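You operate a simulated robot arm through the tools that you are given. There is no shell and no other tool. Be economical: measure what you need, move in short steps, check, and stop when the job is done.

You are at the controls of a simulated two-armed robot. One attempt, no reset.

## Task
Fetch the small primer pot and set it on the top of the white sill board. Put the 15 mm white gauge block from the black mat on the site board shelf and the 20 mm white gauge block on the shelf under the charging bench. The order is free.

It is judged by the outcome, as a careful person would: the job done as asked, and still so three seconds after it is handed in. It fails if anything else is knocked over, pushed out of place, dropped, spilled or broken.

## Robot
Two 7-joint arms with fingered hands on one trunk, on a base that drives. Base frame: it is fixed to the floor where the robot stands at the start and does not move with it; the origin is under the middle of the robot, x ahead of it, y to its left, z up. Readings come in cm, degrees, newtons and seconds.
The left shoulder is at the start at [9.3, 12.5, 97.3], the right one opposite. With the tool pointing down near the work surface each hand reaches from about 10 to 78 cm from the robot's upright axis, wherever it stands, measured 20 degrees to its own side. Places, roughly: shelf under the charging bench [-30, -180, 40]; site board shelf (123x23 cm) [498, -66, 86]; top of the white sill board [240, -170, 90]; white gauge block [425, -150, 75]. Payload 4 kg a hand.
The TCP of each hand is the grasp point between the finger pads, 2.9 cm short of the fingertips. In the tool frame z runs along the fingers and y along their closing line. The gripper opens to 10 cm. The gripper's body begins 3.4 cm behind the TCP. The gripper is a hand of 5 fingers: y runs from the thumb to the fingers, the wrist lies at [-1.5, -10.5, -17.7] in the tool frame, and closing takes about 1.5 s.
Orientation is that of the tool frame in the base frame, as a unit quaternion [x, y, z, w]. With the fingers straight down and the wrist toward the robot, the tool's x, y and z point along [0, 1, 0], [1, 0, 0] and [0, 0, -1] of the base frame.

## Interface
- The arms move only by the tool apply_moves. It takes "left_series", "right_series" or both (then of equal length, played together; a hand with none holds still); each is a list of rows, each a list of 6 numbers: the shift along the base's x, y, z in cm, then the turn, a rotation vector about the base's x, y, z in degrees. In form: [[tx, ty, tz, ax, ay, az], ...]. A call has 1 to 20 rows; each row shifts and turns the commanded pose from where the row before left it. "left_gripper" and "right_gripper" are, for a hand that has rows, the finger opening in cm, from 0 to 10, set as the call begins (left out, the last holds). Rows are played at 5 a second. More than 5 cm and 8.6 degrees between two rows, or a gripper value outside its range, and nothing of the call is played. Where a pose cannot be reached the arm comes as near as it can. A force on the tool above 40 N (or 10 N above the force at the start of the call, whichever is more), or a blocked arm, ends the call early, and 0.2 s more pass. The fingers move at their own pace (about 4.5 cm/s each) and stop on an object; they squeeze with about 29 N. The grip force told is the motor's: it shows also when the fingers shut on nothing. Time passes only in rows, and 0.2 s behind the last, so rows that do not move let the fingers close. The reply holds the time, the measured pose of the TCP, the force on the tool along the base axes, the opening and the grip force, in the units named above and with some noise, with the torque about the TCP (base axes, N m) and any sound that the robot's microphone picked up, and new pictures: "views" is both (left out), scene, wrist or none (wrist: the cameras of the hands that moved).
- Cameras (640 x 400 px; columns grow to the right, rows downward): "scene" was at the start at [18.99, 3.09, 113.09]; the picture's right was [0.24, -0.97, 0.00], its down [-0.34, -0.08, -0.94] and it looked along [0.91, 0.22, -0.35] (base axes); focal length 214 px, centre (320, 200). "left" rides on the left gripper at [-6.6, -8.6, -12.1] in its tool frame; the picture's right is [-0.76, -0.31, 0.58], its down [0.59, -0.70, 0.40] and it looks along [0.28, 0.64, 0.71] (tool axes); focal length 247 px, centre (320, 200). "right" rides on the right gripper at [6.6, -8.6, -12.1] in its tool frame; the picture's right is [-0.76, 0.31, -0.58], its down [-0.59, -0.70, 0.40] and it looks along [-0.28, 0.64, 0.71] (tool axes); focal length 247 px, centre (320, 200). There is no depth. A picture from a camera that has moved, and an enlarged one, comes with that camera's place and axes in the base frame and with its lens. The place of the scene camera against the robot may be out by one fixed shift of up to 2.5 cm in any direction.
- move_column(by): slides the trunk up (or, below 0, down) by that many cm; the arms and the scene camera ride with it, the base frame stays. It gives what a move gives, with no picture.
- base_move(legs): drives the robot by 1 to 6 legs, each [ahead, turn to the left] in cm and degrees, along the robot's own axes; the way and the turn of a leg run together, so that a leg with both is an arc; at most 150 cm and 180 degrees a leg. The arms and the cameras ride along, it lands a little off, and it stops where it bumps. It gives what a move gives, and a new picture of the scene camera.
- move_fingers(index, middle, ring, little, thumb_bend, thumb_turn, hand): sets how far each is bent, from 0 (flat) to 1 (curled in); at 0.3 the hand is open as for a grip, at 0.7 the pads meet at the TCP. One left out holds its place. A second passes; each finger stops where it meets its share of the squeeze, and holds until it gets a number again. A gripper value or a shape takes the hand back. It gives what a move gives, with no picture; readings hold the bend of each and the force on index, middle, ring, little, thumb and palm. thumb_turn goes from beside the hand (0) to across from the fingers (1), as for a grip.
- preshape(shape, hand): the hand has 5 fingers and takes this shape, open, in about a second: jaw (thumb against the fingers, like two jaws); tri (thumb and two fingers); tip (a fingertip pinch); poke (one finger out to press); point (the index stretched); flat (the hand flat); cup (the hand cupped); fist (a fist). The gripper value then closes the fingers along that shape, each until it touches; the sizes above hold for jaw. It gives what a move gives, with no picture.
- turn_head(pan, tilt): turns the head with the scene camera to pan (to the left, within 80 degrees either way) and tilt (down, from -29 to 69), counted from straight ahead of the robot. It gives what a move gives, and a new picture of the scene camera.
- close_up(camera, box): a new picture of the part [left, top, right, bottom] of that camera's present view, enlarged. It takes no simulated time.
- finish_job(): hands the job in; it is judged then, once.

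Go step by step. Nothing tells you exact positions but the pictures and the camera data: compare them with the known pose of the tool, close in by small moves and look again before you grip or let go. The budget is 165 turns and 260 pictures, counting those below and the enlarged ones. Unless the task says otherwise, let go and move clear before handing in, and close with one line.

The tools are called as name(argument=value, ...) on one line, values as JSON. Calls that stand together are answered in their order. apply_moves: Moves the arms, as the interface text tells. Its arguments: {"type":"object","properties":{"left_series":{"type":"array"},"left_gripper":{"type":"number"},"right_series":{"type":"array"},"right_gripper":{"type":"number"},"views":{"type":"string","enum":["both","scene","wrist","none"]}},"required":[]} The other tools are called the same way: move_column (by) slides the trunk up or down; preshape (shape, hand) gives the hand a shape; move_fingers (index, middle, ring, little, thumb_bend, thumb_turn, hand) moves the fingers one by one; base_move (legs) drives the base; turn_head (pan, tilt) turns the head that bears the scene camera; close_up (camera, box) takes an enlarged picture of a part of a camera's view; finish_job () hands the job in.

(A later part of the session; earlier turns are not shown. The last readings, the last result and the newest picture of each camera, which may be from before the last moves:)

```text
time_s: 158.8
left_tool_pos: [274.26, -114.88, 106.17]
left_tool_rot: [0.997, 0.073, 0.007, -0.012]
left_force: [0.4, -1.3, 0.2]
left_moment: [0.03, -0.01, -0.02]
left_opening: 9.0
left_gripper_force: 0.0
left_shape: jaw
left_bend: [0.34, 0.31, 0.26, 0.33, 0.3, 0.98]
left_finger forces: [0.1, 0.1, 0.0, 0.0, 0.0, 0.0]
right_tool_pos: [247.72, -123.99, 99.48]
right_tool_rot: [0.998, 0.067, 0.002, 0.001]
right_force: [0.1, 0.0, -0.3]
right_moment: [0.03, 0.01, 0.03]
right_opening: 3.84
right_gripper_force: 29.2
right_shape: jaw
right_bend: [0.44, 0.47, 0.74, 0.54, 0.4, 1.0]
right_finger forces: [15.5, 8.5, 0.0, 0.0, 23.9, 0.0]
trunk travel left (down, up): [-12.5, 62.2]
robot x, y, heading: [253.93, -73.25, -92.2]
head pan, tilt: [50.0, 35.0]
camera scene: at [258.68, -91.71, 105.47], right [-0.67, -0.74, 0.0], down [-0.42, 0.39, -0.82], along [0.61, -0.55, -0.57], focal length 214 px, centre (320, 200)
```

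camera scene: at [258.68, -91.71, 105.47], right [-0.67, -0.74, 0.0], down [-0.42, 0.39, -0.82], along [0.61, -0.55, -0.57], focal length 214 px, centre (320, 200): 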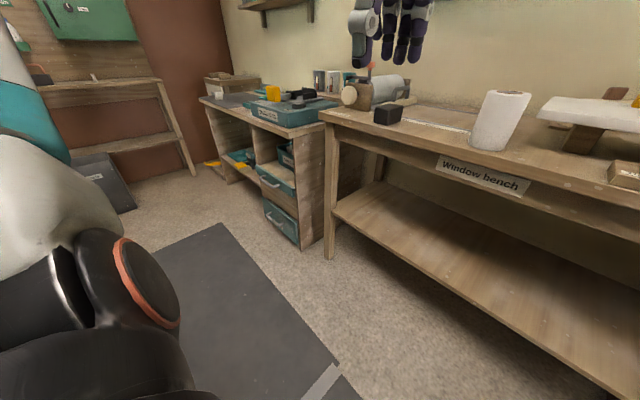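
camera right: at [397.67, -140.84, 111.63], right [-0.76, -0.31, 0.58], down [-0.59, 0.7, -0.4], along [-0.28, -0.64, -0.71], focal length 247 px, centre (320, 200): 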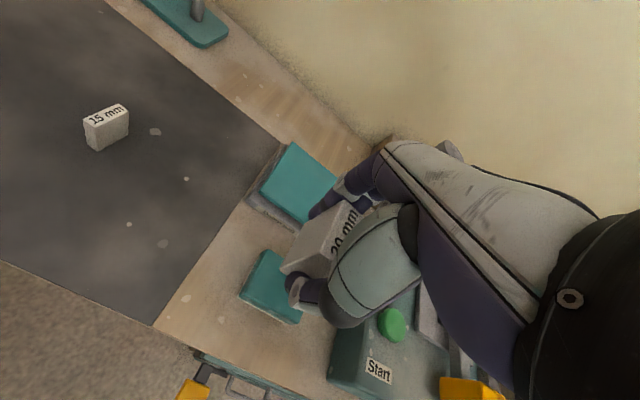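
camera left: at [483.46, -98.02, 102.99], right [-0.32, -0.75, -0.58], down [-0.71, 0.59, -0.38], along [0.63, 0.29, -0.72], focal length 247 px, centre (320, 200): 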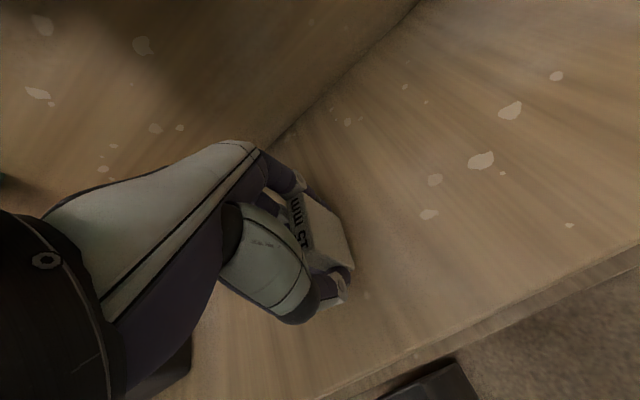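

move_column(by=40)

turn_head(pan=-5, tilt=45)

close_up(camera="scene", box=[200, 50, 440, 200])

```text
time_s: 162.6
left_tool_pos: [274.26, -115.0, 146.04]
left_tool_rot: [0.997, 0.073, 0.008, -0.013]
left_force: [0.3, -0.3, 0.0]
left_moment: [0.05, 0.02, 0.01]
left_opening: 8.99
left_gripper_force: 0.1
left_shape: jaw
left_bend: [0.34, 0.31, 0.26, 0.33, 0.3, 0.98]
left_finger forces: [0.0, 0.0, 0.0, 0.0, 0.1, 0.0]
right_tool_pos: [247.81, -124.0, 139.47]
right_tool_rot: [0.998, 0.068, 0.003, 0.001]
right_force: [-0.1, 0.2, -0.6]
right_moment: [0.04, 0.02, -0.02]
right_opening: 3.84
right_gripper_force: 29.2
right_shape: jaw
right_bend: [0.44, 0.47, 0.74, 0.54, 0.4, 1.0]
right_finger forces: [15.6, 8.4, 0.1, 0.1, 23.9, 0.1]
trunk travel left (down, up): [-52.5, 22.2]
robot x, y, heading: [254.38, -73.32, -92.2]
head pan, tilt: [50.0, 35.0]
```

```text
time_s: 163.8
left_tool_pos: [274.41, -114.99, 146.08]
left_tool_rot: [0.997, 0.072, 0.008, -0.014]
left_force: [-0.2, -0.3, 0.4]
left_moment: [0.01, -0.02, 0.03]
left_opening: 8.98
left_gripper_force: 0.0
left_shape: jaw
left_bend: [0.34, 0.31, 0.26, 0.33, 0.3, 0.98]
left_finger forces: [0.0, 0.1, 0.0, 0.0, 0.0, 0.1]
right_tool_pos: [247.72, -123.92, 139.55]
right_tool_rot: [0.998, 0.068, 0.002, 0.001]
right_force: [0.0, -0.6, 0.3]
right_moment: [0.02, 0.05, 0.01]
right_opening: 3.86
right_gripper_force: 29.1
right_shape: jaw
right_bend: [0.44, 0.47, 0.74, 0.54, 0.4, 1.0]
right_finger forces: [15.4, 8.4, 0.0, 0.0, 23.9, 0.0]
trunk travel left (down, up): [-52.5, 22.2]
robot x, y, heading: [253.78, -73.24, -92.3]
head pan, tilt: [-5.0, 45.0]
camera scene: at [251.56, -83.62, 145.02], right [-0.99, 0.13, 0.0], down [0.09, 0.7, -0.71], along [-0.09, -0.7, -0.71], focal length 214 px, centre (320, 200)
```

scene: 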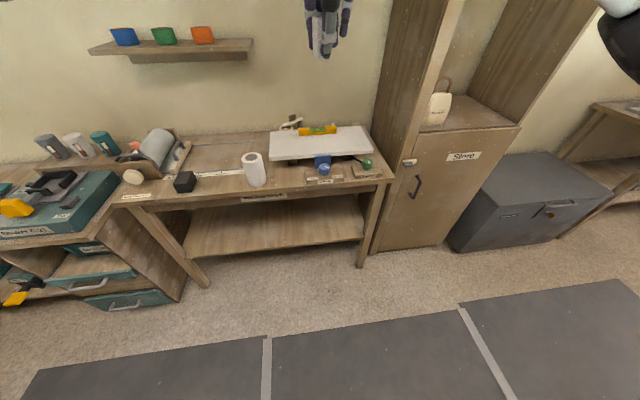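

```text
2.67 times, centred on (320, 125) of scene
camera zoom: at [251.56, -83.62, 145.02], right [-0.99, 0.13, 0.0], down [0.09, 0.7, -0.71], along [-0.09, -0.7, -0.71], focal length 572 px, centre (320, 400)
```

zoom: 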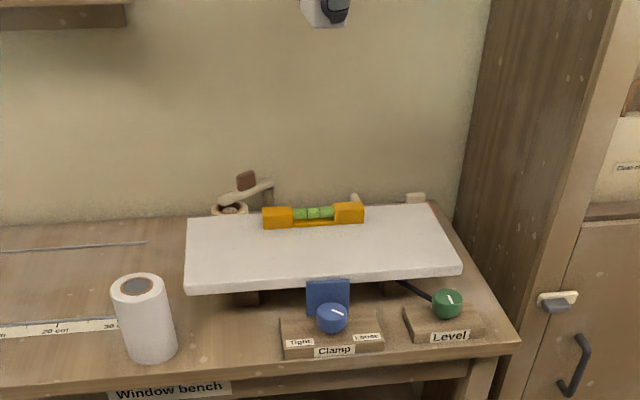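

The sill rests under a level with clamp knobs. No small pot here; I'll turn to look over the opposite bench.

base_move(legs=[[0, -150]])

turn_head(pan=0, tilt=35)

turn_head(pan=-60, tilt=35)

```text
time_s: 170.6
left_tool_pos: [215.86, -46.96, 146.01]
left_tool_rot: [-0.325, 0.945, -0.015, -0.004]
left_force: [0.7, 0.0, -0.6]
left_moment: [-0.01, -0.03, 0.0]
left_opening: 9.01
left_gripper_force: 0.0
left_shape: jaw
left_bend: [0.34, 0.31, 0.26, 0.33, 0.3, 0.98]
left_finger forces: [0.1, 0.1, 0.1, 0.1, 0.1, 0.0]
right_tool_pos: [234.46, -25.92, 139.6]
right_tool_rot: [-0.319, 0.948, 0.0, -0.002]
right_force: [-0.5, 0.8, -1.1]
right_moment: [0.0, 0.01, -0.01]
right_opening: 3.83
right_gripper_force: 28.6
right_shape: jaw
right_bend: [0.44, 0.47, 0.74, 0.54, 0.4, 1.0]
right_finger forces: [15.2, 8.4, 0.1, 0.1, 23.4, 0.1]
trunk travel left (down, up): [-52.5, 22.2]
robot x, y, heading: [253.96, -73.22, 117.5]
head pan, tilt: [-5.0, 45.0]
camera scene: at [248.09, -62.02, 145.02], right [0.92, 0.38, 0.0], down [0.27, -0.65, -0.71], along [-0.27, 0.65, -0.71], focal length 214 px, centre (320, 200)
```

scene: 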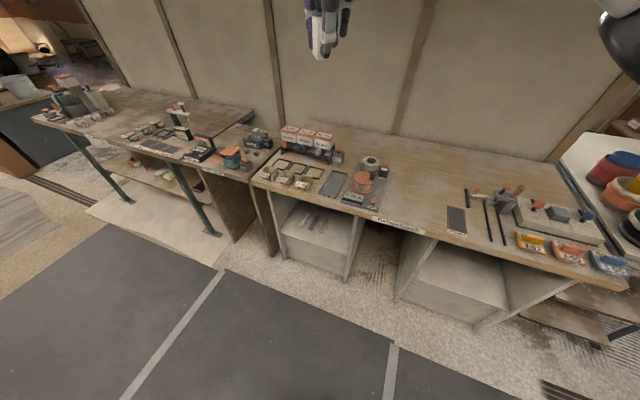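

```text
time_s: 171.3
left_tool_pos: [215.73, -46.89, 146.1]
left_tool_rot: [-0.326, 0.945, -0.016, -0.004]
left_force: [-0.6, 0.2, 0.1]
left_moment: [-0.01, -0.03, -0.01]
left_opening: 8.99
left_gripper_force: 0.1
left_shape: jaw
left_bend: [0.34, 0.31, 0.26, 0.33, 0.3, 0.98]
left_finger forces: [0.0, 0.0, 0.0, 0.1, 0.1, 0.0]
right_tool_pos: [234.47, -25.98, 139.44]
right_tool_rot: [-0.32, 0.947, 0.0, -0.002]
right_force: [0.5, -0.4, -0.7]
right_moment: [0.0, 0.02, 0.0]
right_opening: 3.8
right_gripper_force: 28.7
right_shape: jaw
right_bend: [0.44, 0.47, 0.74, 0.54, 0.4, 1.0]
right_finger forces: [15.2, 8.4, 0.1, 0.1, 23.4, 0.0]
trunk travel left (down, up): [-52.5, 22.2]
robot x, y, heading: [254.13, -73.55, 117.4]
head pan, tilt: [0.0, 35.0]
camera scene: at [247.13, -61.72, 146.5], right [0.89, 0.46, 0.0], down [0.26, -0.51, -0.82], along [-0.38, 0.73, -0.57], focal length 214 px, centre (320, 200)
```

scene: 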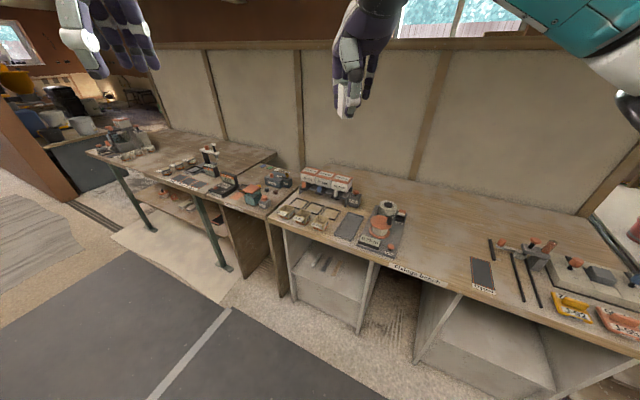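

```text
time_s: 172.6
left_tool_pos: [215.79, -46.98, 146.1]
left_tool_rot: [-0.325, 0.946, -0.015, -0.004]
left_force: [0.2, -0.1, -0.6]
left_moment: [-0.01, -0.04, 0.03]
left_opening: 8.99
left_gripper_force: 0.1
left_shape: jaw
left_bend: [0.34, 0.31, 0.26, 0.33, 0.3, 0.98]
left_finger forces: [0.0, 0.1, 0.1, 0.1, 0.0, 0.0]
right_tool_pos: [234.51, -26.0, 139.52]
right_tool_rot: [-0.32, 0.948, 0.0, -0.002]
right_force: [-0.8, 0.0, -0.7]
right_moment: [-0.01, -0.01, 0.02]
right_opening: 3.81
right_gripper_force: 29.0
right_shape: jaw
right_bend: [0.44, 0.47, 0.74, 0.54, 0.4, 1.0]
right_finger forces: [15.2, 8.3, 0.1, 0.0, 23.5, 0.1]
trunk travel left (down, up): [-52.5, 22.2]
robot x, y, heading: [254.04, -73.02, 117.3]
head pan, tilt: [-60.0, 35.0]
camera scene: at [255.92, -62.13, 146.51], right [0.84, -0.54, 0.0], down [-0.31, -0.48, -0.82], along [0.44, 0.69, -0.57], focal length 214 px, centre (320, 200)
```

scene: 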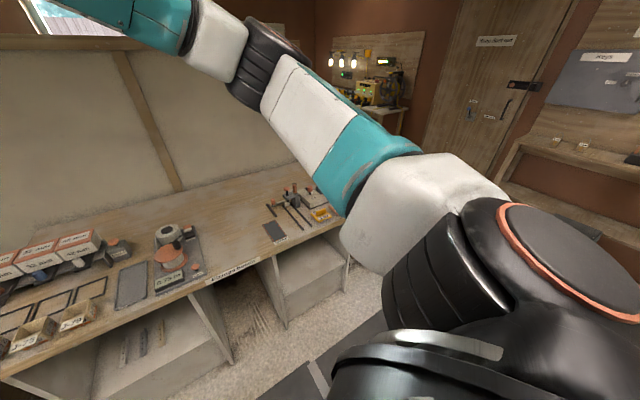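

turn_head(pan=10, tilt=35)

close_up(camera="scene", box=[110, 110, 290, 222])

close_up(camera="scene", box=[290, 150, 470, 262])

```text
time_s: 174.0
left_tool_pos: [215.78, -46.98, 146.01]
left_tool_rot: [-0.325, 0.945, -0.015, -0.005]
left_force: [-0.3, -0.1, -0.6]
left_moment: [0.05, -0.04, -0.01]
left_opening: 9.0
left_gripper_force: 0.0
left_shape: jaw
left_bend: [0.34, 0.31, 0.26, 0.33, 0.3, 0.98]
left_finger forces: [0.0, 0.0, 0.1, 0.0, 0.1, 0.1]
right_tool_pos: [234.42, -25.94, 139.47]
right_tool_rot: [-0.32, 0.947, 0.0, -0.002]
right_force: [-1.2, -0.7, 0.0]
right_moment: [0.01, 0.03, -0.01]
right_opening: 3.83
right_gripper_force: 29.0
right_shape: jaw
right_bend: [0.44, 0.47, 0.74, 0.54, 0.4, 1.0]
right_finger forces: [15.2, 8.4, 0.1, 0.0, 23.4, 0.0]
trunk travel left (down, up): [-52.5, 22.2]
robot x, y, heading: [254.09, -73.19, 117.6]
head pan, tilt: [10.0, 35.0]
camera scene: at [245.84, -62.54, 146.5], right [0.8, 0.61, 0.0], down [0.35, -0.46, -0.82], along [-0.5, 0.65, -0.57], focal length 214 px, centre (320, 200)
```

scene: 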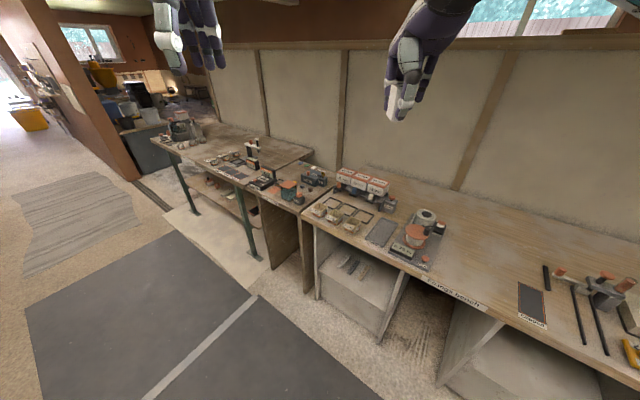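

```text
3.56 times, centred on (200, 166) of scene
camera zoom: at [245.84, -62.54, 146.5], right [0.8, 0.61, 0.0], down [0.35, -0.46, -0.82], along [-0.5, 0.65, -0.57], focal length 763 px, centre (747, 321)
```

zoom: 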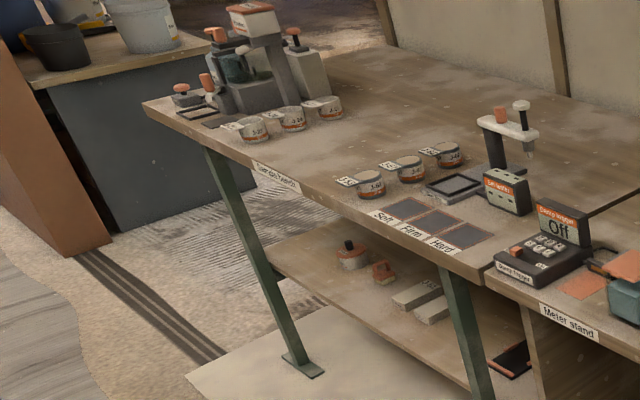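

```text
3.56 times, centred on (380, 206) of scene
camera zoom: at [245.84, -62.54, 146.5], right [0.8, 0.61, 0.0], down [0.35, -0.46, -0.82], along [-0.5, 0.65, -0.57], focal length 763 px, centre (107, 179)
```

zoom: 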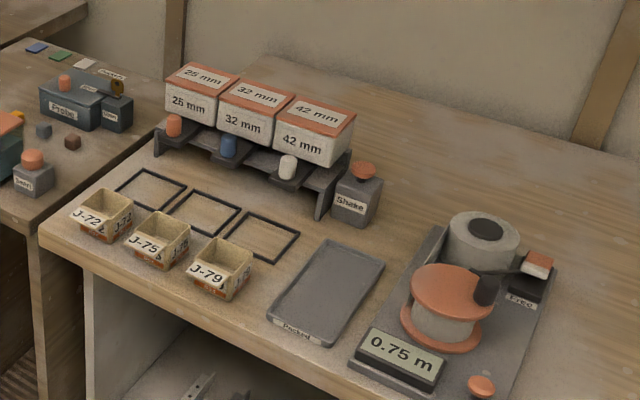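

No primer pot on those benches. I'll head to the charging bench, place the 20 mm block and look around there.

base_move(legs=[[0, 64], [140, 0], [130, 0]])

turn_head(pan=30, tilt=20)

```text
time_s: 190.0
left_tool_pos: [-55.45, -100.82, 146.2]
left_tool_rot: [0.775, -0.632, 0.015, -0.004]
left_force: [0.6, -0.5, 0.5]
left_moment: [0.02, 0.01, 0.03]
left_opening: 9.0
left_gripper_force: 0.0
left_shape: jaw
left_bend: [0.34, 0.31, 0.26, 0.33, 0.3, 0.98]
left_finger forces: [0.0, 0.1, 0.0, 0.1, 0.0, 0.0]
right_tool_pos: [-65.99, -74.83, 139.49]
right_tool_rot: [0.77, -0.638, 0.001, 0.002]
right_force: [0.4, -0.6, -0.5]
right_moment: [-0.03, 0.0, 0.03]
right_opening: 3.81
right_gripper_force: 29.1
right_shape: jaw
right_bend: [0.44, 0.48, 0.74, 0.54, 0.4, 1.0]
right_finger forces: [15.1, 8.3, 0.1, 0.0, 23.3, 0.0]
trunk travel left (down, up): [-52.5, 22.2]
robot x, y, heading: [-14.81, -78.23, -179.2]
head pan, tilt: [10.0, 35.0]
camera scene: at [-28.16, -79.23, 146.5], right [-0.19, 0.98, 0.0], down [0.56, 0.11, -0.82], along [-0.8, -0.16, -0.57], focal length 214 px, centre (320, 200)
```

scene: 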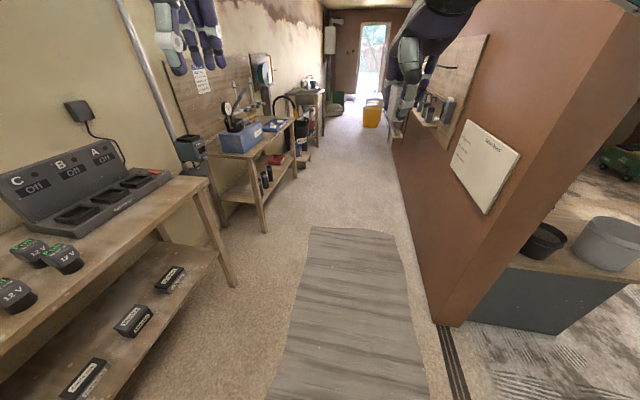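

```text
time_s: 190.8
left_tool_pos: [-55.45, -100.86, 146.24]
left_tool_rot: [0.775, -0.632, 0.015, -0.005]
left_force: [0.8, 0.3, 0.4]
left_moment: [-0.01, 0.03, 0.0]
left_opening: 8.99
left_gripper_force: 0.0
left_shape: jaw
left_bend: [0.34, 0.31, 0.26, 0.33, 0.3, 0.98]
left_finger forces: [0.0, 0.0, 0.1, 0.0, 0.0, 0.0]
right_tool_pos: [-65.99, -74.78, 139.62]
right_tool_rot: [0.771, -0.637, 0.001, 0.001]
right_force: [-0.1, -0.2, -1.0]
right_moment: [0.01, 0.03, 0.0]
right_opening: 3.81
right_gripper_force: 28.8
right_shape: jaw
right_bend: [0.44, 0.48, 0.74, 0.54, 0.4, 1.0]
right_finger forces: [15.0, 8.3, 0.0, 0.0, 23.5, 0.0]
trunk travel left (down, up): [-52.5, 22.2]
robot x, y, heading: [-15.1, -78.4, -179.1]
head pan, tilt: [30.0, 20.0]
camera scene: at [-27.48, -82.33, 148.88], right [-0.51, 0.86, 0.0], down [0.29, 0.18, -0.94], along [-0.81, -0.48, -0.34], focal length 214 px, centre (320, 200)
```

scene: 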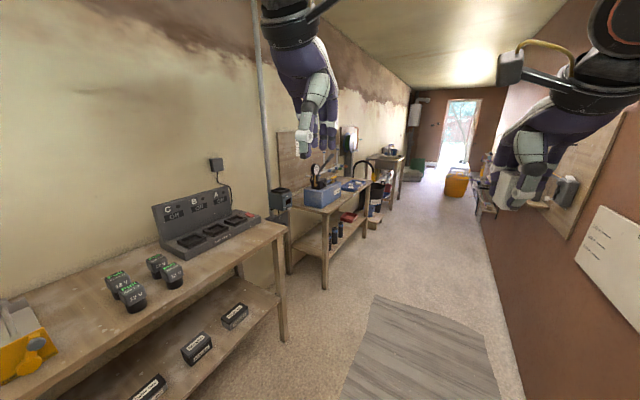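

There's a small shelf and a written notice on the partition wall, right side. Zoom on those.

turn_head(pan=-15, tilt=20)

close_up(camera="scene", box=[140, 60, 340, 185])

close_up(camera="scene", box=[290, 80, 450, 180])

```text
time_s: 191.9
left_tool_pos: [-55.39, -100.84, 146.09]
left_tool_rot: [0.775, -0.632, 0.015, -0.005]
left_force: [-0.9, 0.4, -0.1]
left_moment: [-0.02, 0.02, 0.01]
left_opening: 9.0
left_gripper_force: 0.1
left_shape: jaw
left_bend: [0.34, 0.31, 0.26, 0.33, 0.3, 0.98]
left_finger forces: [0.0, 0.1, 0.1, 0.0, 0.0, 0.0]
right_tool_pos: [-65.99, -74.95, 139.49]
right_tool_rot: [0.772, -0.636, 0.002, 0.002]
right_force: [0.4, 0.2, -0.1]
right_moment: [0.0, -0.01, -0.01]
right_opening: 3.81
right_gripper_force: 28.8
right_shape: jaw
right_bend: [0.44, 0.48, 0.74, 0.54, 0.4, 1.0]
right_finger forces: [15.1, 8.2, 0.1, 0.0, 23.5, 0.0]
trunk travel left (down, up): [-52.5, 22.2]
robot x, y, heading: [-15.21, -78.58, -179.1]
head pan, tilt: [-15.0, 20.0]
camera scene: at [-28.53, -75.3, 148.89], right [0.24, 0.97, 0.0], down [0.33, -0.08, -0.94], along [-0.91, 0.23, -0.34], focal length 214 px, centre (320, 200)
```

scene: 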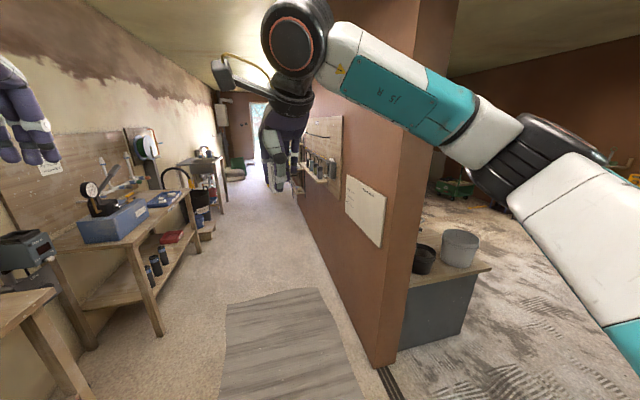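

```text
3.20 times, centred on (240, 122) of scene
camera zoom: at [-28.53, -75.3, 148.89], right [0.24, 0.97, 0.0], down [0.33, -0.08, -0.94], along [-0.91, 0.23, -0.34], focal length 686 px, centre (576, 448)
```

zoom: 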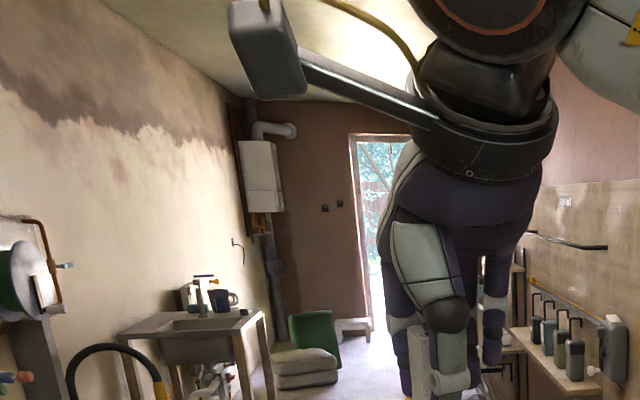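

```text
4.00 times, centred on (370, 130) of scene
camera zoom: at [-28.53, -75.3, 148.89], right [0.24, 0.97, 0.0], down [0.33, -0.08, -0.94], along [-0.91, 0.23, -0.34], focal length 858 px, centre (120, 480)
```

zoom: 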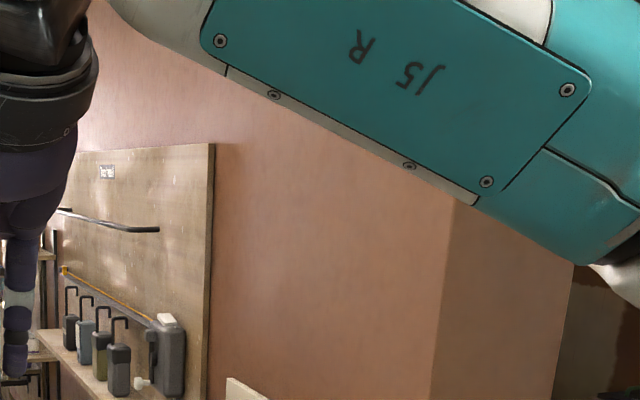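

close_up(camera="scene", box=[335, 180, 395, 250])

turn_head(pan=20, tilt=20)

close_up(camera="scene", box=[280, 120, 440, 270])

```text
5.71 times, centred on (365, 215) of scene
camera zoom: at [-28.53, -75.3, 148.89], right [0.24, 0.97, 0.0], down [0.33, -0.08, -0.94], along [-0.91, 0.23, -0.34], focal length 1226 px, centre (63, 114)
```

zoom: 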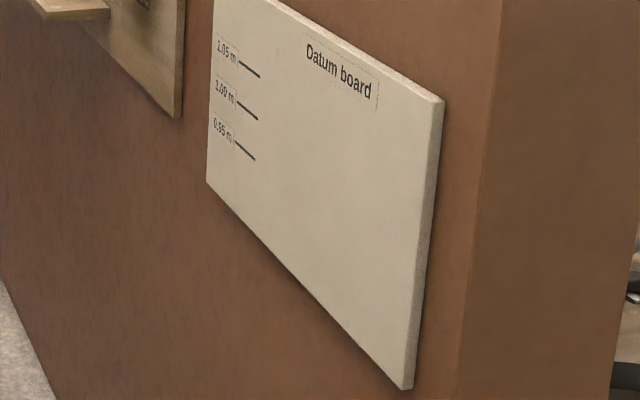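

```text
time_s: 192.9
left_tool_pos: [-55.43, -100.93, 146.19]
left_tool_rot: [0.775, -0.632, 0.014, -0.005]
left_force: [0.4, 1.3, 0.7]
left_moment: [-0.03, 0.0, 0.0]
left_opening: 9.02
left_gripper_force: 0.1
left_shape: jaw
left_bend: [0.34, 0.31, 0.26, 0.33, 0.3, 0.98]
left_finger forces: [0.0, 0.0, 0.0, 0.1, 0.1, 0.0]
right_tool_pos: [-65.96, -74.76, 139.49]
right_tool_rot: [0.771, -0.637, 0.0, 0.002]
right_force: [0.3, 0.7, 0.1]
right_moment: [0.0, 0.0, -0.03]
right_opening: 3.82
right_gripper_force: 29.1
right_shape: jaw
right_bend: [0.44, 0.48, 0.74, 0.54, 0.4, 1.0]
right_finger forces: [15.2, 8.3, 0.0, 0.0, 23.4, 0.1]
trunk travel left (down, up): [-52.5, 22.2]
robot x, y, heading: [-14.94, -78.31, -179.2]
head pan, tilt: [20.0, 20.0]
camera scene: at [-28.19, -80.87, 148.89], right [-0.36, 0.93, 0.0], down [0.32, 0.12, -0.94], along [-0.88, -0.34, -0.34], focal length 214 px, centre (320, 200)
```

scene: 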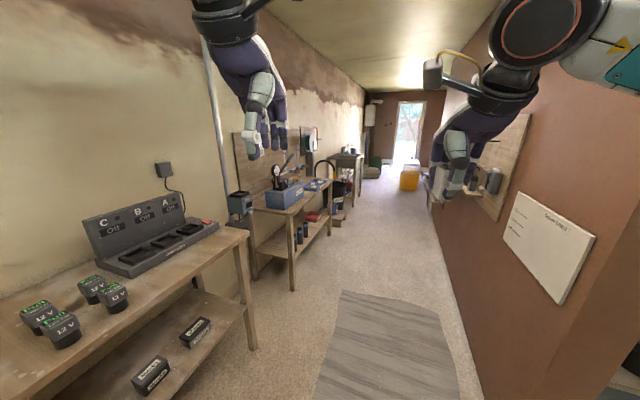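

```text
2.67 times, centred on (360, 195) of scene
camera zoom: at [-28.19, -80.87, 148.89], right [-0.36, 0.93, 0.0], down [0.32, 0.12, -0.94], along [-0.88, -0.34, -0.34], focal length 572 px, centre (213, 213)
```

zoom: 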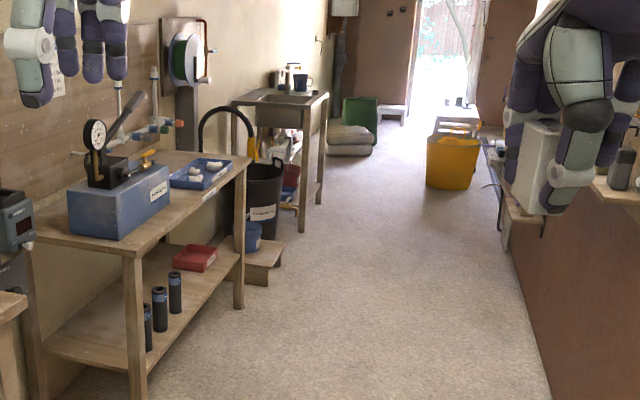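

I'll face the charging bench, come closer, and view the shelf beneath.

base_move(legs=[[0, 89], [20, 0]])

move_column(by=-38)

turn_head(pan=0, tilt=40)

```text
time_s: 198.4
left_tool_pos: [7.66, -138.75, 146.25]
left_tool_rot: [0.995, 0.1, 0.008, -0.013]
left_force: [-0.1, 0.5, 0.0]
left_moment: [-0.01, -0.02, 0.01]
left_opening: 9.01
left_gripper_force: 0.0
left_shape: jaw
left_bend: [0.34, 0.31, 0.26, 0.33, 0.3, 0.98]
left_finger forces: [0.0, 0.1, 0.1, 0.0, 0.0, 0.0]
right_tool_pos: [-18.45, -149.09, 139.55]
right_tool_rot: [0.996, 0.093, 0.003, 0.001]
right_force: [0.0, -1.0, -0.7]
right_moment: [-0.01, 0.05, -0.01]
right_opening: 3.82
right_gripper_force: 28.3
right_shape: jaw
right_bend: [0.44, 0.48, 0.74, 0.54, 0.41, 1.0]
right_finger forces: [14.9, 8.3, 0.1, 0.1, 23.2, 0.1]
trunk travel left (down, up): [-52.5, 22.2]
robot x, y, heading: [-14.42, -98.44, -89.4]
head pan, tilt: [20.0, 20.0]
camera scene: at [-12.76, -109.16, 148.91], right [-0.94, -0.35, 0.0], down [-0.12, 0.32, -0.94], along [0.33, -0.88, -0.34], focal length 214 px, centre (320, 200)
```

scene: 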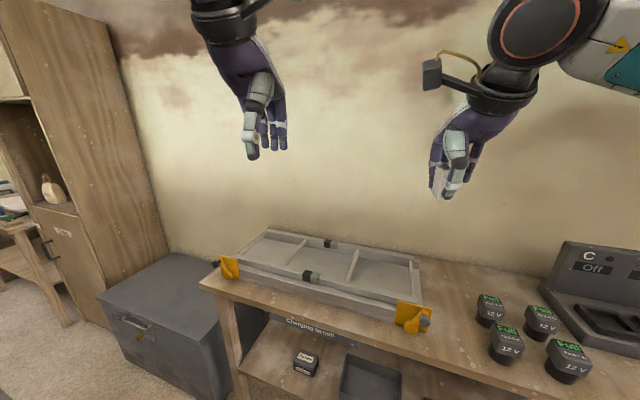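

```text
time_s: 202.1
left_tool_pos: [7.54, -138.8, 108.24]
left_tool_rot: [0.995, 0.099, 0.007, -0.014]
left_force: [0.4, -0.2, 0.1]
left_moment: [0.0, 0.02, -0.02]
left_opening: 9.02
left_gripper_force: 0.1
left_shape: jaw
left_bend: [0.34, 0.31, 0.26, 0.33, 0.3, 0.98]
left_finger forces: [0.1, 0.1, 0.0, 0.1, 0.0, 0.1]
right_tool_pos: [-18.46, -149.27, 101.58]
right_tool_rot: [0.996, 0.093, 0.002, 0.002]
right_force: [-0.2, -0.5, -0.3]
right_moment: [-0.03, 0.01, 0.0]
right_opening: 3.81
right_gripper_force: 29.3
right_shape: jaw
right_bend: [0.44, 0.48, 0.74, 0.54, 0.41, 1.0]
right_finger forces: [14.9, 8.3, 0.0, 0.0, 23.1, 0.0]
trunk travel left (down, up): [-14.5, 60.2]
robot x, y, heading: [-14.37, -98.3, -89.5]
head pan, tilt: [20.0, 20.0]
```

```text
time_s: 202.9
left_tool_pos: [7.64, -138.9, 108.15]
left_tool_rot: [0.995, 0.099, 0.007, -0.014]
left_force: [-0.8, 0.0, -0.1]
left_moment: [-0.01, 0.01, 0.01]
left_opening: 8.98
left_gripper_force: 0.1
left_shape: jaw
left_bend: [0.34, 0.31, 0.26, 0.33, 0.3, 0.98]
left_finger forces: [0.0, 0.0, 0.0, 0.0, 0.1, 0.0]
right_tool_pos: [-18.39, -149.27, 101.44]
right_tool_rot: [0.996, 0.093, 0.003, 0.001]
right_force: [0.2, -0.2, -0.6]
right_moment: [-0.02, 0.04, -0.01]
right_opening: 3.81
right_gripper_force: 29.0
right_shape: jaw
right_bend: [0.44, 0.48, 0.74, 0.54, 0.41, 1.0]
right_finger forces: [14.9, 8.3, 0.1, 0.0, 23.1, 0.0]
trunk travel left (down, up): [-14.5, 60.2]
robot x, y, heading: [-15.02, -98.29, -89.4]
head pan, tilt: [0.0, 40.0]
camera scene: at [-15.86, -118.48, 106.83], right [-1.0, -0.01, 0.0], down [-0.01, 0.64, -0.77], along [0.01, -0.77, -0.64], focal length 214 px, centre (320, 200)
```

scene: 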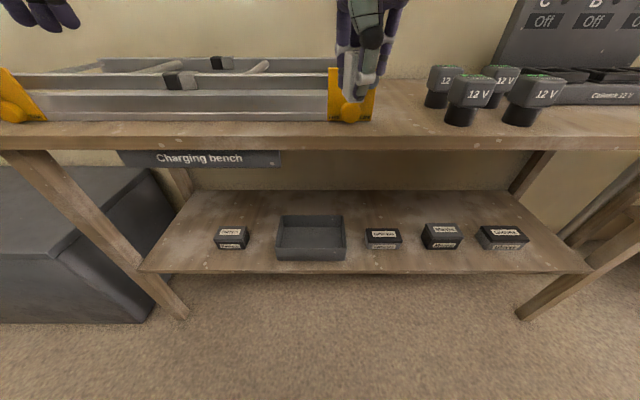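

The shelf has free space at its left end, around x≈35, between the leg and the first box. I'll shift the base to x≈38.

base_move(legs=[[-15, 0], [0, 90], [53, 0], [0, -90]])

```text
time_s: 214.8
left_tool_pos: [61.38, -121.93, 108.22]
left_tool_rot: [0.994, 0.11, 0.007, -0.014]
left_force: [-0.2, 0.4, 0.0]
left_moment: [0.01, 0.01, 0.0]
left_opening: 8.97
left_gripper_force: 0.1
left_shape: jaw
left_bend: [0.34, 0.31, 0.26, 0.33, 0.3, 0.98]
left_finger forces: [0.0, 0.0, 0.1, 0.0, 0.1, 0.0]
right_tool_pos: [35.59, -133.13, 101.46]
right_tool_rot: [0.994, 0.106, 0.001, 0.002]
right_force: [-0.3, 0.3, 0.2]
right_moment: [0.0, -0.02, 0.04]
right_opening: 3.8
right_gripper_force: 29.1
right_shape: jaw
right_bend: [0.44, 0.48, 0.74, 0.54, 0.41, 1.0]
right_finger forces: [14.7, 8.6, 0.0, 0.0, 23.3, 0.1]
trunk travel left (down, up): [-14.5, 60.2]
robot x, y, heading: [38.0, -82.49, -88.2]
head pan, tilt: [0.0, 40.0]
camera scene: at [37.42, -102.21, 106.83], right [-1.0, -0.03, 0.0], down [-0.02, 0.64, -0.77], along [0.03, -0.77, -0.64], focal length 214 px, centre (320, 200)
```

scene: 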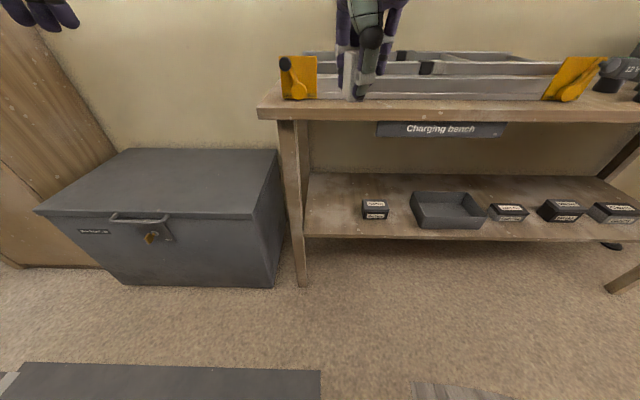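

Free gap on the shelf at x 21–46. I'll drive forward a little and lower the right hand in front of the bench.

base_move(legs=[[14, 0]])

move_column(by=-14)

apply_moves(right_series=[[-0.3, 4, 0, 0, 0, -2], [-0.3, 4, 0, 0, 0, -2], [0, 1, -4, 0, 0, -2], [0, 0, -4, 0, 0, -2], [0, 0, -4, 0, 0, -2], [0, 0, -4, 0, 0, -2], [0, 0, -4, 0, 0, 0], [0, 0, -4, 0, 0, 0], [0, 0, -4, 0, 0, 0], [0, 0, -4, 0, 0, 0], [0, 0, 0, 0, 0, 0]], views="both")

```text
time_s: 216.2
left_tool_pos: [61.9, -136.11, 108.11]
left_tool_rot: [0.994, 0.11, 0.008, -0.013]
left_force: [0.5, -0.1, -0.4]
left_moment: [0.02, -0.02, 0.0]
left_opening: 9.01
left_gripper_force: 0.0
left_shape: jaw
left_bend: [0.34, 0.31, 0.26, 0.33, 0.3, 0.98]
left_finger forces: [0.0, 0.0, 0.0, 0.0, 0.0, 0.0]
right_tool_pos: [36.12, -147.38, 101.53]
right_tool_rot: [0.994, 0.105, 0.002, 0.001]
right_force: [0.3, -0.6, -0.7]
right_moment: [0.01, 0.01, 0.02]
right_opening: 3.8
right_gripper_force: 28.9
right_shape: jaw
right_bend: [0.44, 0.48, 0.74, 0.54, 0.41, 1.0]
right_finger forces: [14.6, 8.7, 0.0, 0.0, 23.3, 0.0]
trunk travel left (down, up): [-14.5, 60.2]
robot x, y, heading: [38.54, -96.06, -88.1]
head pan, tilt: [0.0, 40.0]
camera scene: at [37.91, -116.39, 106.81], right [-1.0, -0.03, 0.0], down [-0.02, 0.64, -0.77], along [0.03, -0.76, -0.64], focal length 214 px, centre (320, 200)
```

scene: 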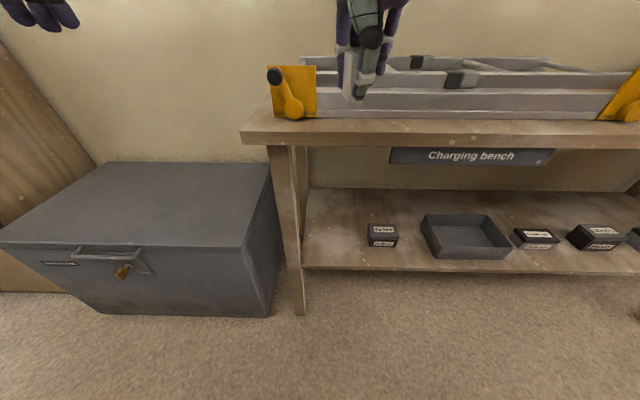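

```text
time_s: 217.8
left_tool_pos: [61.83, -136.06, 94.13]
left_tool_rot: [0.994, 0.11, 0.007, -0.013]
left_force: [-0.2, 0.1, 0.5]
left_moment: [0.0, 0.0, 0.02]
left_opening: 8.97
left_gripper_force: 0.1
left_shape: jaw
left_bend: [0.34, 0.31, 0.26, 0.33, 0.3, 0.98]
left_finger forces: [0.0, 0.0, 0.0, 0.0, 0.0, 0.1]
right_tool_pos: [36.06, -147.18, 87.49]
right_tool_rot: [0.994, 0.105, 0.002, 0.002]
right_force: [1.1, 0.9, -0.5]
right_moment: [0.01, -0.02, 0.01]
right_opening: 3.81
right_gripper_force: 29.2
right_shape: jaw
right_bend: [0.44, 0.48, 0.74, 0.54, 0.41, 1.0]
right_finger forces: [14.6, 8.7, 0.0, 0.0, 23.3, 0.1]
trunk travel left (down, up): [-0.5, 74.2]
robot x, y, heading: [38.59, -95.84, -88.0]
head pan, tilt: [0.0, 40.0]
```

```text
time_s: 220.2
left_tool_pos: [61.9, -136.27, 94.18]
left_tool_rot: [0.994, 0.111, 0.007, -0.014]
left_force: [-0.4, 0.0, 0.3]
left_moment: [0.01, 0.01, 0.01]
left_opening: 9.02
left_gripper_force: 0.0
left_shape: jaw
left_bend: [0.34, 0.31, 0.26, 0.33, 0.3, 0.98]
left_finger forces: [0.0, 0.0, 0.1, 0.0, 0.1, 0.0]
right_tool_pos: [38.99, -142.02, 57.66]
right_tool_rot: [1.0, 0.001, 0.002, 0.001]
right_force: [-0.1, -0.6, 0.1]
right_moment: [0.0, -0.02, -0.01]
right_opening: 3.81
right_gripper_force: 30.0
right_shape: jaw
right_bend: [0.44, 0.48, 0.74, 0.54, 0.41, 1.0]
right_finger forces: [14.7, 9.0, 0.0, 0.0, 23.8, 0.0]
right hand out of reach, approached as far as the arm can: row 5, 6, 7, 8
trunk travel left (down, up): [-0.5, 74.2]
robot x, y, heading: [38.73, -96.26, -88.0]
head pan, tilt: [0.0, 40.0]
camera scene: at [38.13, -122.91, 91.88], right [-1.0, -0.03, 0.0], down [-0.02, 0.64, -0.77], along [0.03, -0.77, -0.64], focal length 214 px, centre (320, 200)
camera right: at [45.64, -133.29, 69.8], right [-0.76, -0.31, 0.57], down [-0.59, 0.7, -0.4], along [-0.28, -0.64, -0.71], focal length 247 px, centre (320, 200)
```

scene: 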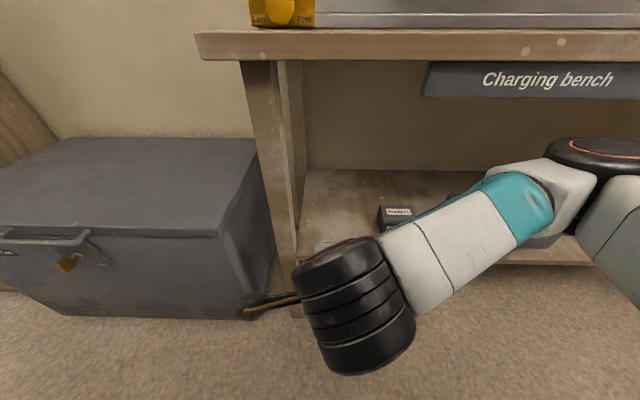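
right: 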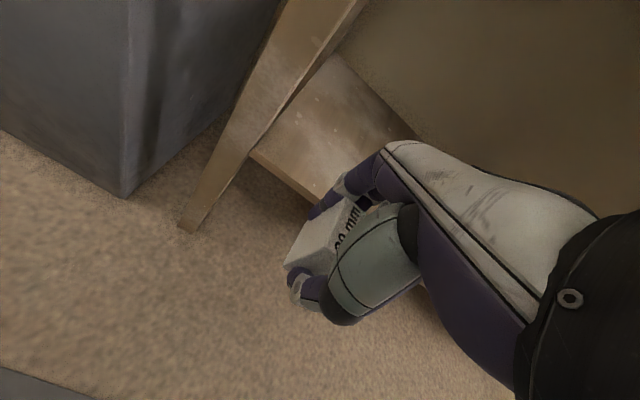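

Now move under the bench: toward x=34, y=-164 at safe height.

apply_moves(right_series=[[-2.5, -1, 0, 0, 0, 0], [-2.5, -2, 0, 0, 0, 0], [0, -3.5, -0.5, 0, 0, 0], [0, -3.5, -0.5, 0, 0, 0], [0, -3.5, -0.5, 0, 0, 0], [0, -3.5, -0.5, 0, 0, 0], [0, -3.5, -0.5, 0, 0, 0], [0, -2, 0, 0, 0, 0], [0, 0, 0, 0, 0, 0]], views="both")

```text
time_s: 222.2
left_tool_pos: [61.9, -136.14, 94.08]
left_tool_rot: [0.994, 0.11, 0.007, -0.014]
left_force: [0.4, -0.8, -0.1]
left_moment: [0.0, -0.03, 0.01]
left_opening: 8.99
left_gripper_force: 0.1
left_shape: jaw
left_bend: [0.34, 0.31, 0.26, 0.33, 0.3, 0.98]
left_finger forces: [0.0, 0.1, 0.0, 0.0, 0.1, 0.2]
right_tool_pos: [34.65, -165.09, 55.07]
right_tool_rot: [1.0, 0.001, 0.002, 0.001]
right_force: [0.1, 0.4, 0.0]
right_moment: [-0.02, 0.04, 0.0]
right_opening: 3.79
right_gripper_force: 28.8
right_shape: jaw
right_bend: [0.44, 0.48, 0.74, 0.54, 0.41, 1.0]
right_finger forces: [14.6, 9.1, 0.1, 0.1, 23.6, 0.1]
right hand out of reach, approached as far as the arm can: row 1
trunk travel left (down, up): [-0.5, 74.2]
robot x, y, heading: [38.72, -96.26, -88.3]
head pan, tilt: [0.0, 40.0]
camera scene: at [38.13, -122.91, 91.87], right [-1.0, -0.03, 0.0], down [-0.02, 0.64, -0.77], along [0.03, -0.77, -0.64], focal length 214 px, centre (320, 200)
camera right: at [41.14, -156.34, 67.19], right [-0.76, -0.31, 0.57], down [-0.59, 0.7, -0.4], along [-0.28, -0.64, -0.71], focal length 247 px, centre (320, 200)
```

scene: 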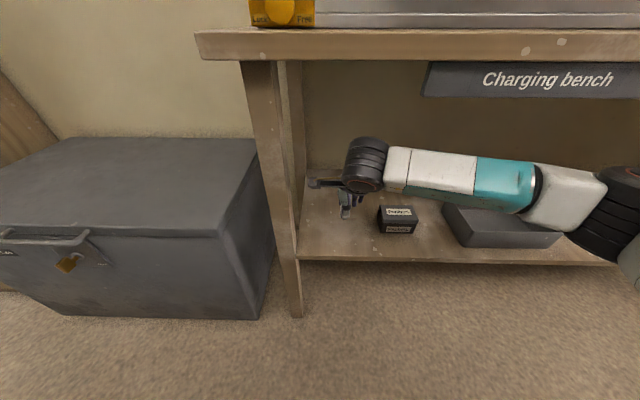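
right: 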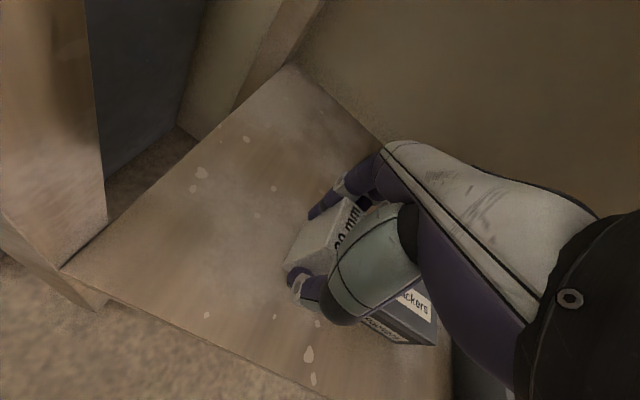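

Hand is well placed. Shift 2.5 cm away from the box and lower.

apply_moves(right_series=[[2, 0, 0, 0, 0, 0], [0, 0, -2.5, 0, 0, 0], [0, 0, -2.5, 0, 0, 0], [0, 0, -2, 0, 0, 0], [0, 0, -1, 0, 0, 0], [0, 0, -0.5, 0, 0, 0], [0, 0, 0, 0, 0, 0]], views="both")

```text
time_s: 223.8
left_tool_pos: [61.87, -136.37, 94.16]
left_tool_rot: [0.994, 0.11, 0.008, -0.013]
left_force: [0.4, -0.1, 0.4]
left_moment: [0.0, 0.01, 0.0]
left_opening: 8.99
left_gripper_force: 0.1
left_shape: jaw
left_bend: [0.34, 0.31, 0.26, 0.33, 0.3, 0.98]
left_finger forces: [0.1, 0.1, 0.1, 0.0, 0.1, 0.1]
right_tool_pos: [36.51, -165.24, 46.64]
right_tool_rot: [1.0, 0.0, 0.001, 0.001]
right_force: [0.2, -0.5, -0.6]
right_moment: [-0.01, 0.01, 0.02]
right_opening: 3.78
right_gripper_force: 29.2
right_shape: jaw
right_bend: [0.44, 0.48, 0.74, 0.54, 0.41, 1.0]
right_finger forces: [14.7, 9.1, 0.0, 0.0, 23.7, 0.1]
trunk travel left (down, up): [-0.5, 74.2]
robot x, y, heading: [38.72, -96.17, -88.2]
head pan, tilt: [0.0, 40.0]
camera scene: at [38.13, -122.91, 91.87], right [-1.0, -0.03, 0.0], down [-0.02, 0.64, -0.77], along [0.03, -0.77, -0.64], focal length 214 px, centre (320, 200)
camera right: at [43.11, -156.39, 58.73], right [-0.76, -0.31, 0.58], down [-0.59, 0.7, -0.4], along [-0.28, -0.64, -0.71], focal length 247 px, centre (320, 200)
```

scene: 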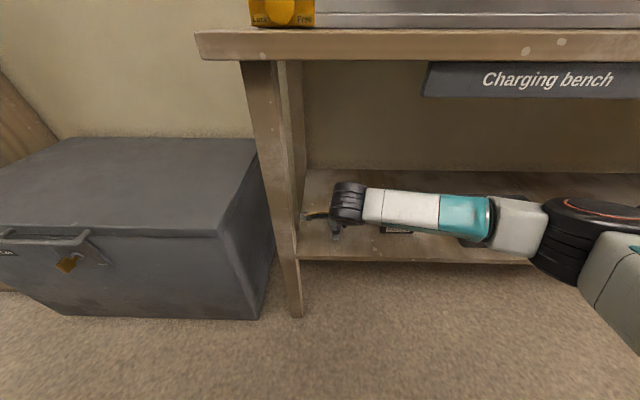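
right: 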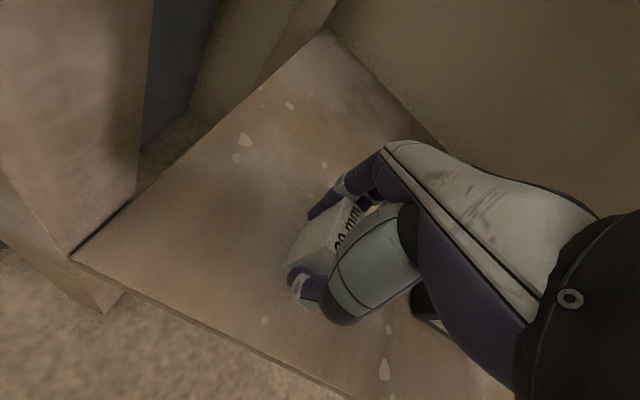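

apply_moves(right_series=[[0, 0, -0.7, 0, 0, 0], [0, 0, -0.6, 0, 0, 0], [0, 0, -0.4, 0, 0, 0], [0, 0, -0.3, 0, 0, 0], [0, 0, -0.2, 0, 0, 0], [0, 0, 0, 0, 0, 0]], views="none")

```text
time_s: 225.2
left_tool_pos: [61.94, -135.86, 94.38]
left_tool_rot: [0.994, 0.11, 0.008, -0.011]
left_force: [-0.7, -0.4, 1.2]
left_moment: [0.01, 0.0, -0.01]
left_opening: 8.97
left_gripper_force: 0.0
left_shape: jaw
left_bend: [0.34, 0.31, 0.26, 0.33, 0.3, 0.98]
left_finger forces: [0.0, 0.0, 0.1, 0.0, 0.1, 0.0]
right_tool_pos: [36.58, -165.17, 45.08]
right_tool_rot: [1.0, 0.001, 0.003, 0.006]
right_force: [-1.5, 4.4, 38.3]
right_moment: [-0.02, 0.07, 0.01]
right_opening: 4.23
right_gripper_force: 28.8
right_shape: jaw
right_bend: [0.44, 0.47, 0.74, 0.54, 0.37, 1.0]
right_finger forces: [16.4, 10.7, 0.0, 0.0, 31.9, 0.0]
trunk travel left (down, up): [-0.5, 74.2]
robot x, y, heading: [38.13, -96.42, -88.1]
head pan, tilt: [0.0, 40.0]
```

Firm contact with the shelf; ease up slightly and look before releasing.

apply_moves(right_series=[[0, 0, 0.4, 0, 0, 0], [0, 0, 0.3, 0, 0, 0], [0, 0, 0, 0, 0, 0]], views="wrist")

```text
time_s: 226.1
left_tool_pos: [61.9, -136.06, 94.29]
left_tool_rot: [0.994, 0.111, 0.008, -0.014]
left_force: [-0.3, 0.3, 0.0]
left_moment: [0.0, -0.02, 0.0]
left_opening: 8.99
left_gripper_force: 0.0
left_shape: jaw
left_bend: [0.34, 0.31, 0.26, 0.33, 0.3, 0.98]
left_finger forces: [0.0, 0.0, 0.0, 0.1, 0.0, 0.0]
right_tool_pos: [36.5, -165.07, 45.18]
right_tool_rot: [1.0, 0.001, 0.001, 0.0]
right_force: [2.8, -3.4, 17.3]
right_moment: [-0.23, -0.04, -0.01]
right_opening: 4.16
right_gripper_force: 28.7
right_shape: jaw
right_bend: [0.43, 0.47, 0.74, 0.54, 0.39, 1.0]
right_finger forces: [17.8, 10.9, 0.0, 0.0, 25.6, 0.0]
trunk travel left (down, up): [-0.5, 74.2]
robot x, y, heading: [38.84, -96.05, -87.9]
head pan, tilt: [0.0, 40.0]
camera right: at [43.12, -156.34, 57.24], right [-0.76, -0.31, 0.58], down [-0.59, 0.7, -0.4], along [-0.28, -0.64, -0.71], focal length 247 px, centre (320, 200)
```

right: 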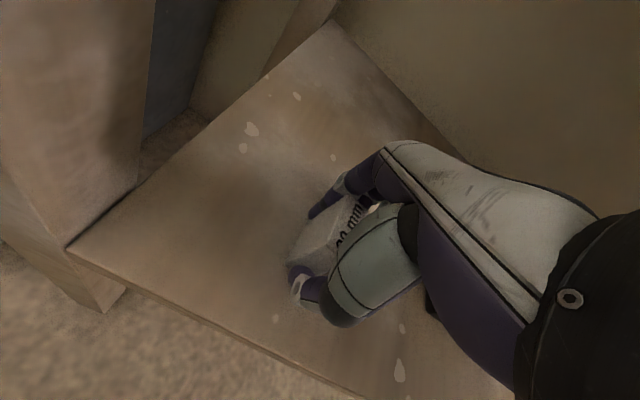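

Release now with a tiny lift.

apply_moves(right_series=[[0, 0, 0, 0, 0, 0], [0, 0, 0, 0, 0, 0], [0, 0, 0, 0, 0, 0], [0, 0, 0, 0, 0, 0], [0, 0, 0, 0, 0, 0], [0, 0, 0, 0, 0, 0]], right_gripper=8.5, views="wrist")

```text
time_s: 227.4
left_tool_pos: [61.89, -136.1, 94.17]
left_tool_rot: [0.994, 0.11, 0.007, -0.014]
left_force: [0.4, 0.4, 0.0]
left_moment: [-0.02, -0.02, 0.0]
left_opening: 9.02
left_gripper_force: 0.0
left_shape: jaw
left_bend: [0.34, 0.31, 0.26, 0.33, 0.3, 0.98]
left_finger forces: [0.1, 0.0, 0.0, 0.0, 0.0, 0.0]
right_tool_pos: [36.57, -165.12, 45.0]
right_tool_rot: [1.0, 0.001, 0.0, -0.001]
right_force: [0.6, -1.0, 3.6]
right_moment: [0.19, 0.0, 0.04]
right_opening: 8.3
right_gripper_force: 0.0
right_shape: jaw
right_bend: [0.36, 0.32, 0.25, 0.35, 0.32, 0.99]
right_finger forces: [0.0, 0.1, 0.0, 0.1, 4.2, 0.0]
trunk travel left (down, up): [-0.5, 74.2]
robot x, y, heading: [38.6, -96.01, -88.2]
head pan, tilt: [0.0, 40.0]
camera right: at [43.11, -156.34, 57.13], right [-0.76, -0.31, 0.58], down [-0.59, 0.7, -0.4], along [-0.28, -0.64, -0.71], focal length 247 px, centre (320, 200)
```

right: 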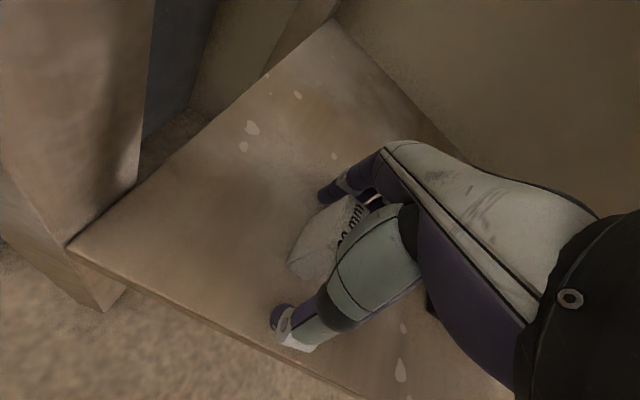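

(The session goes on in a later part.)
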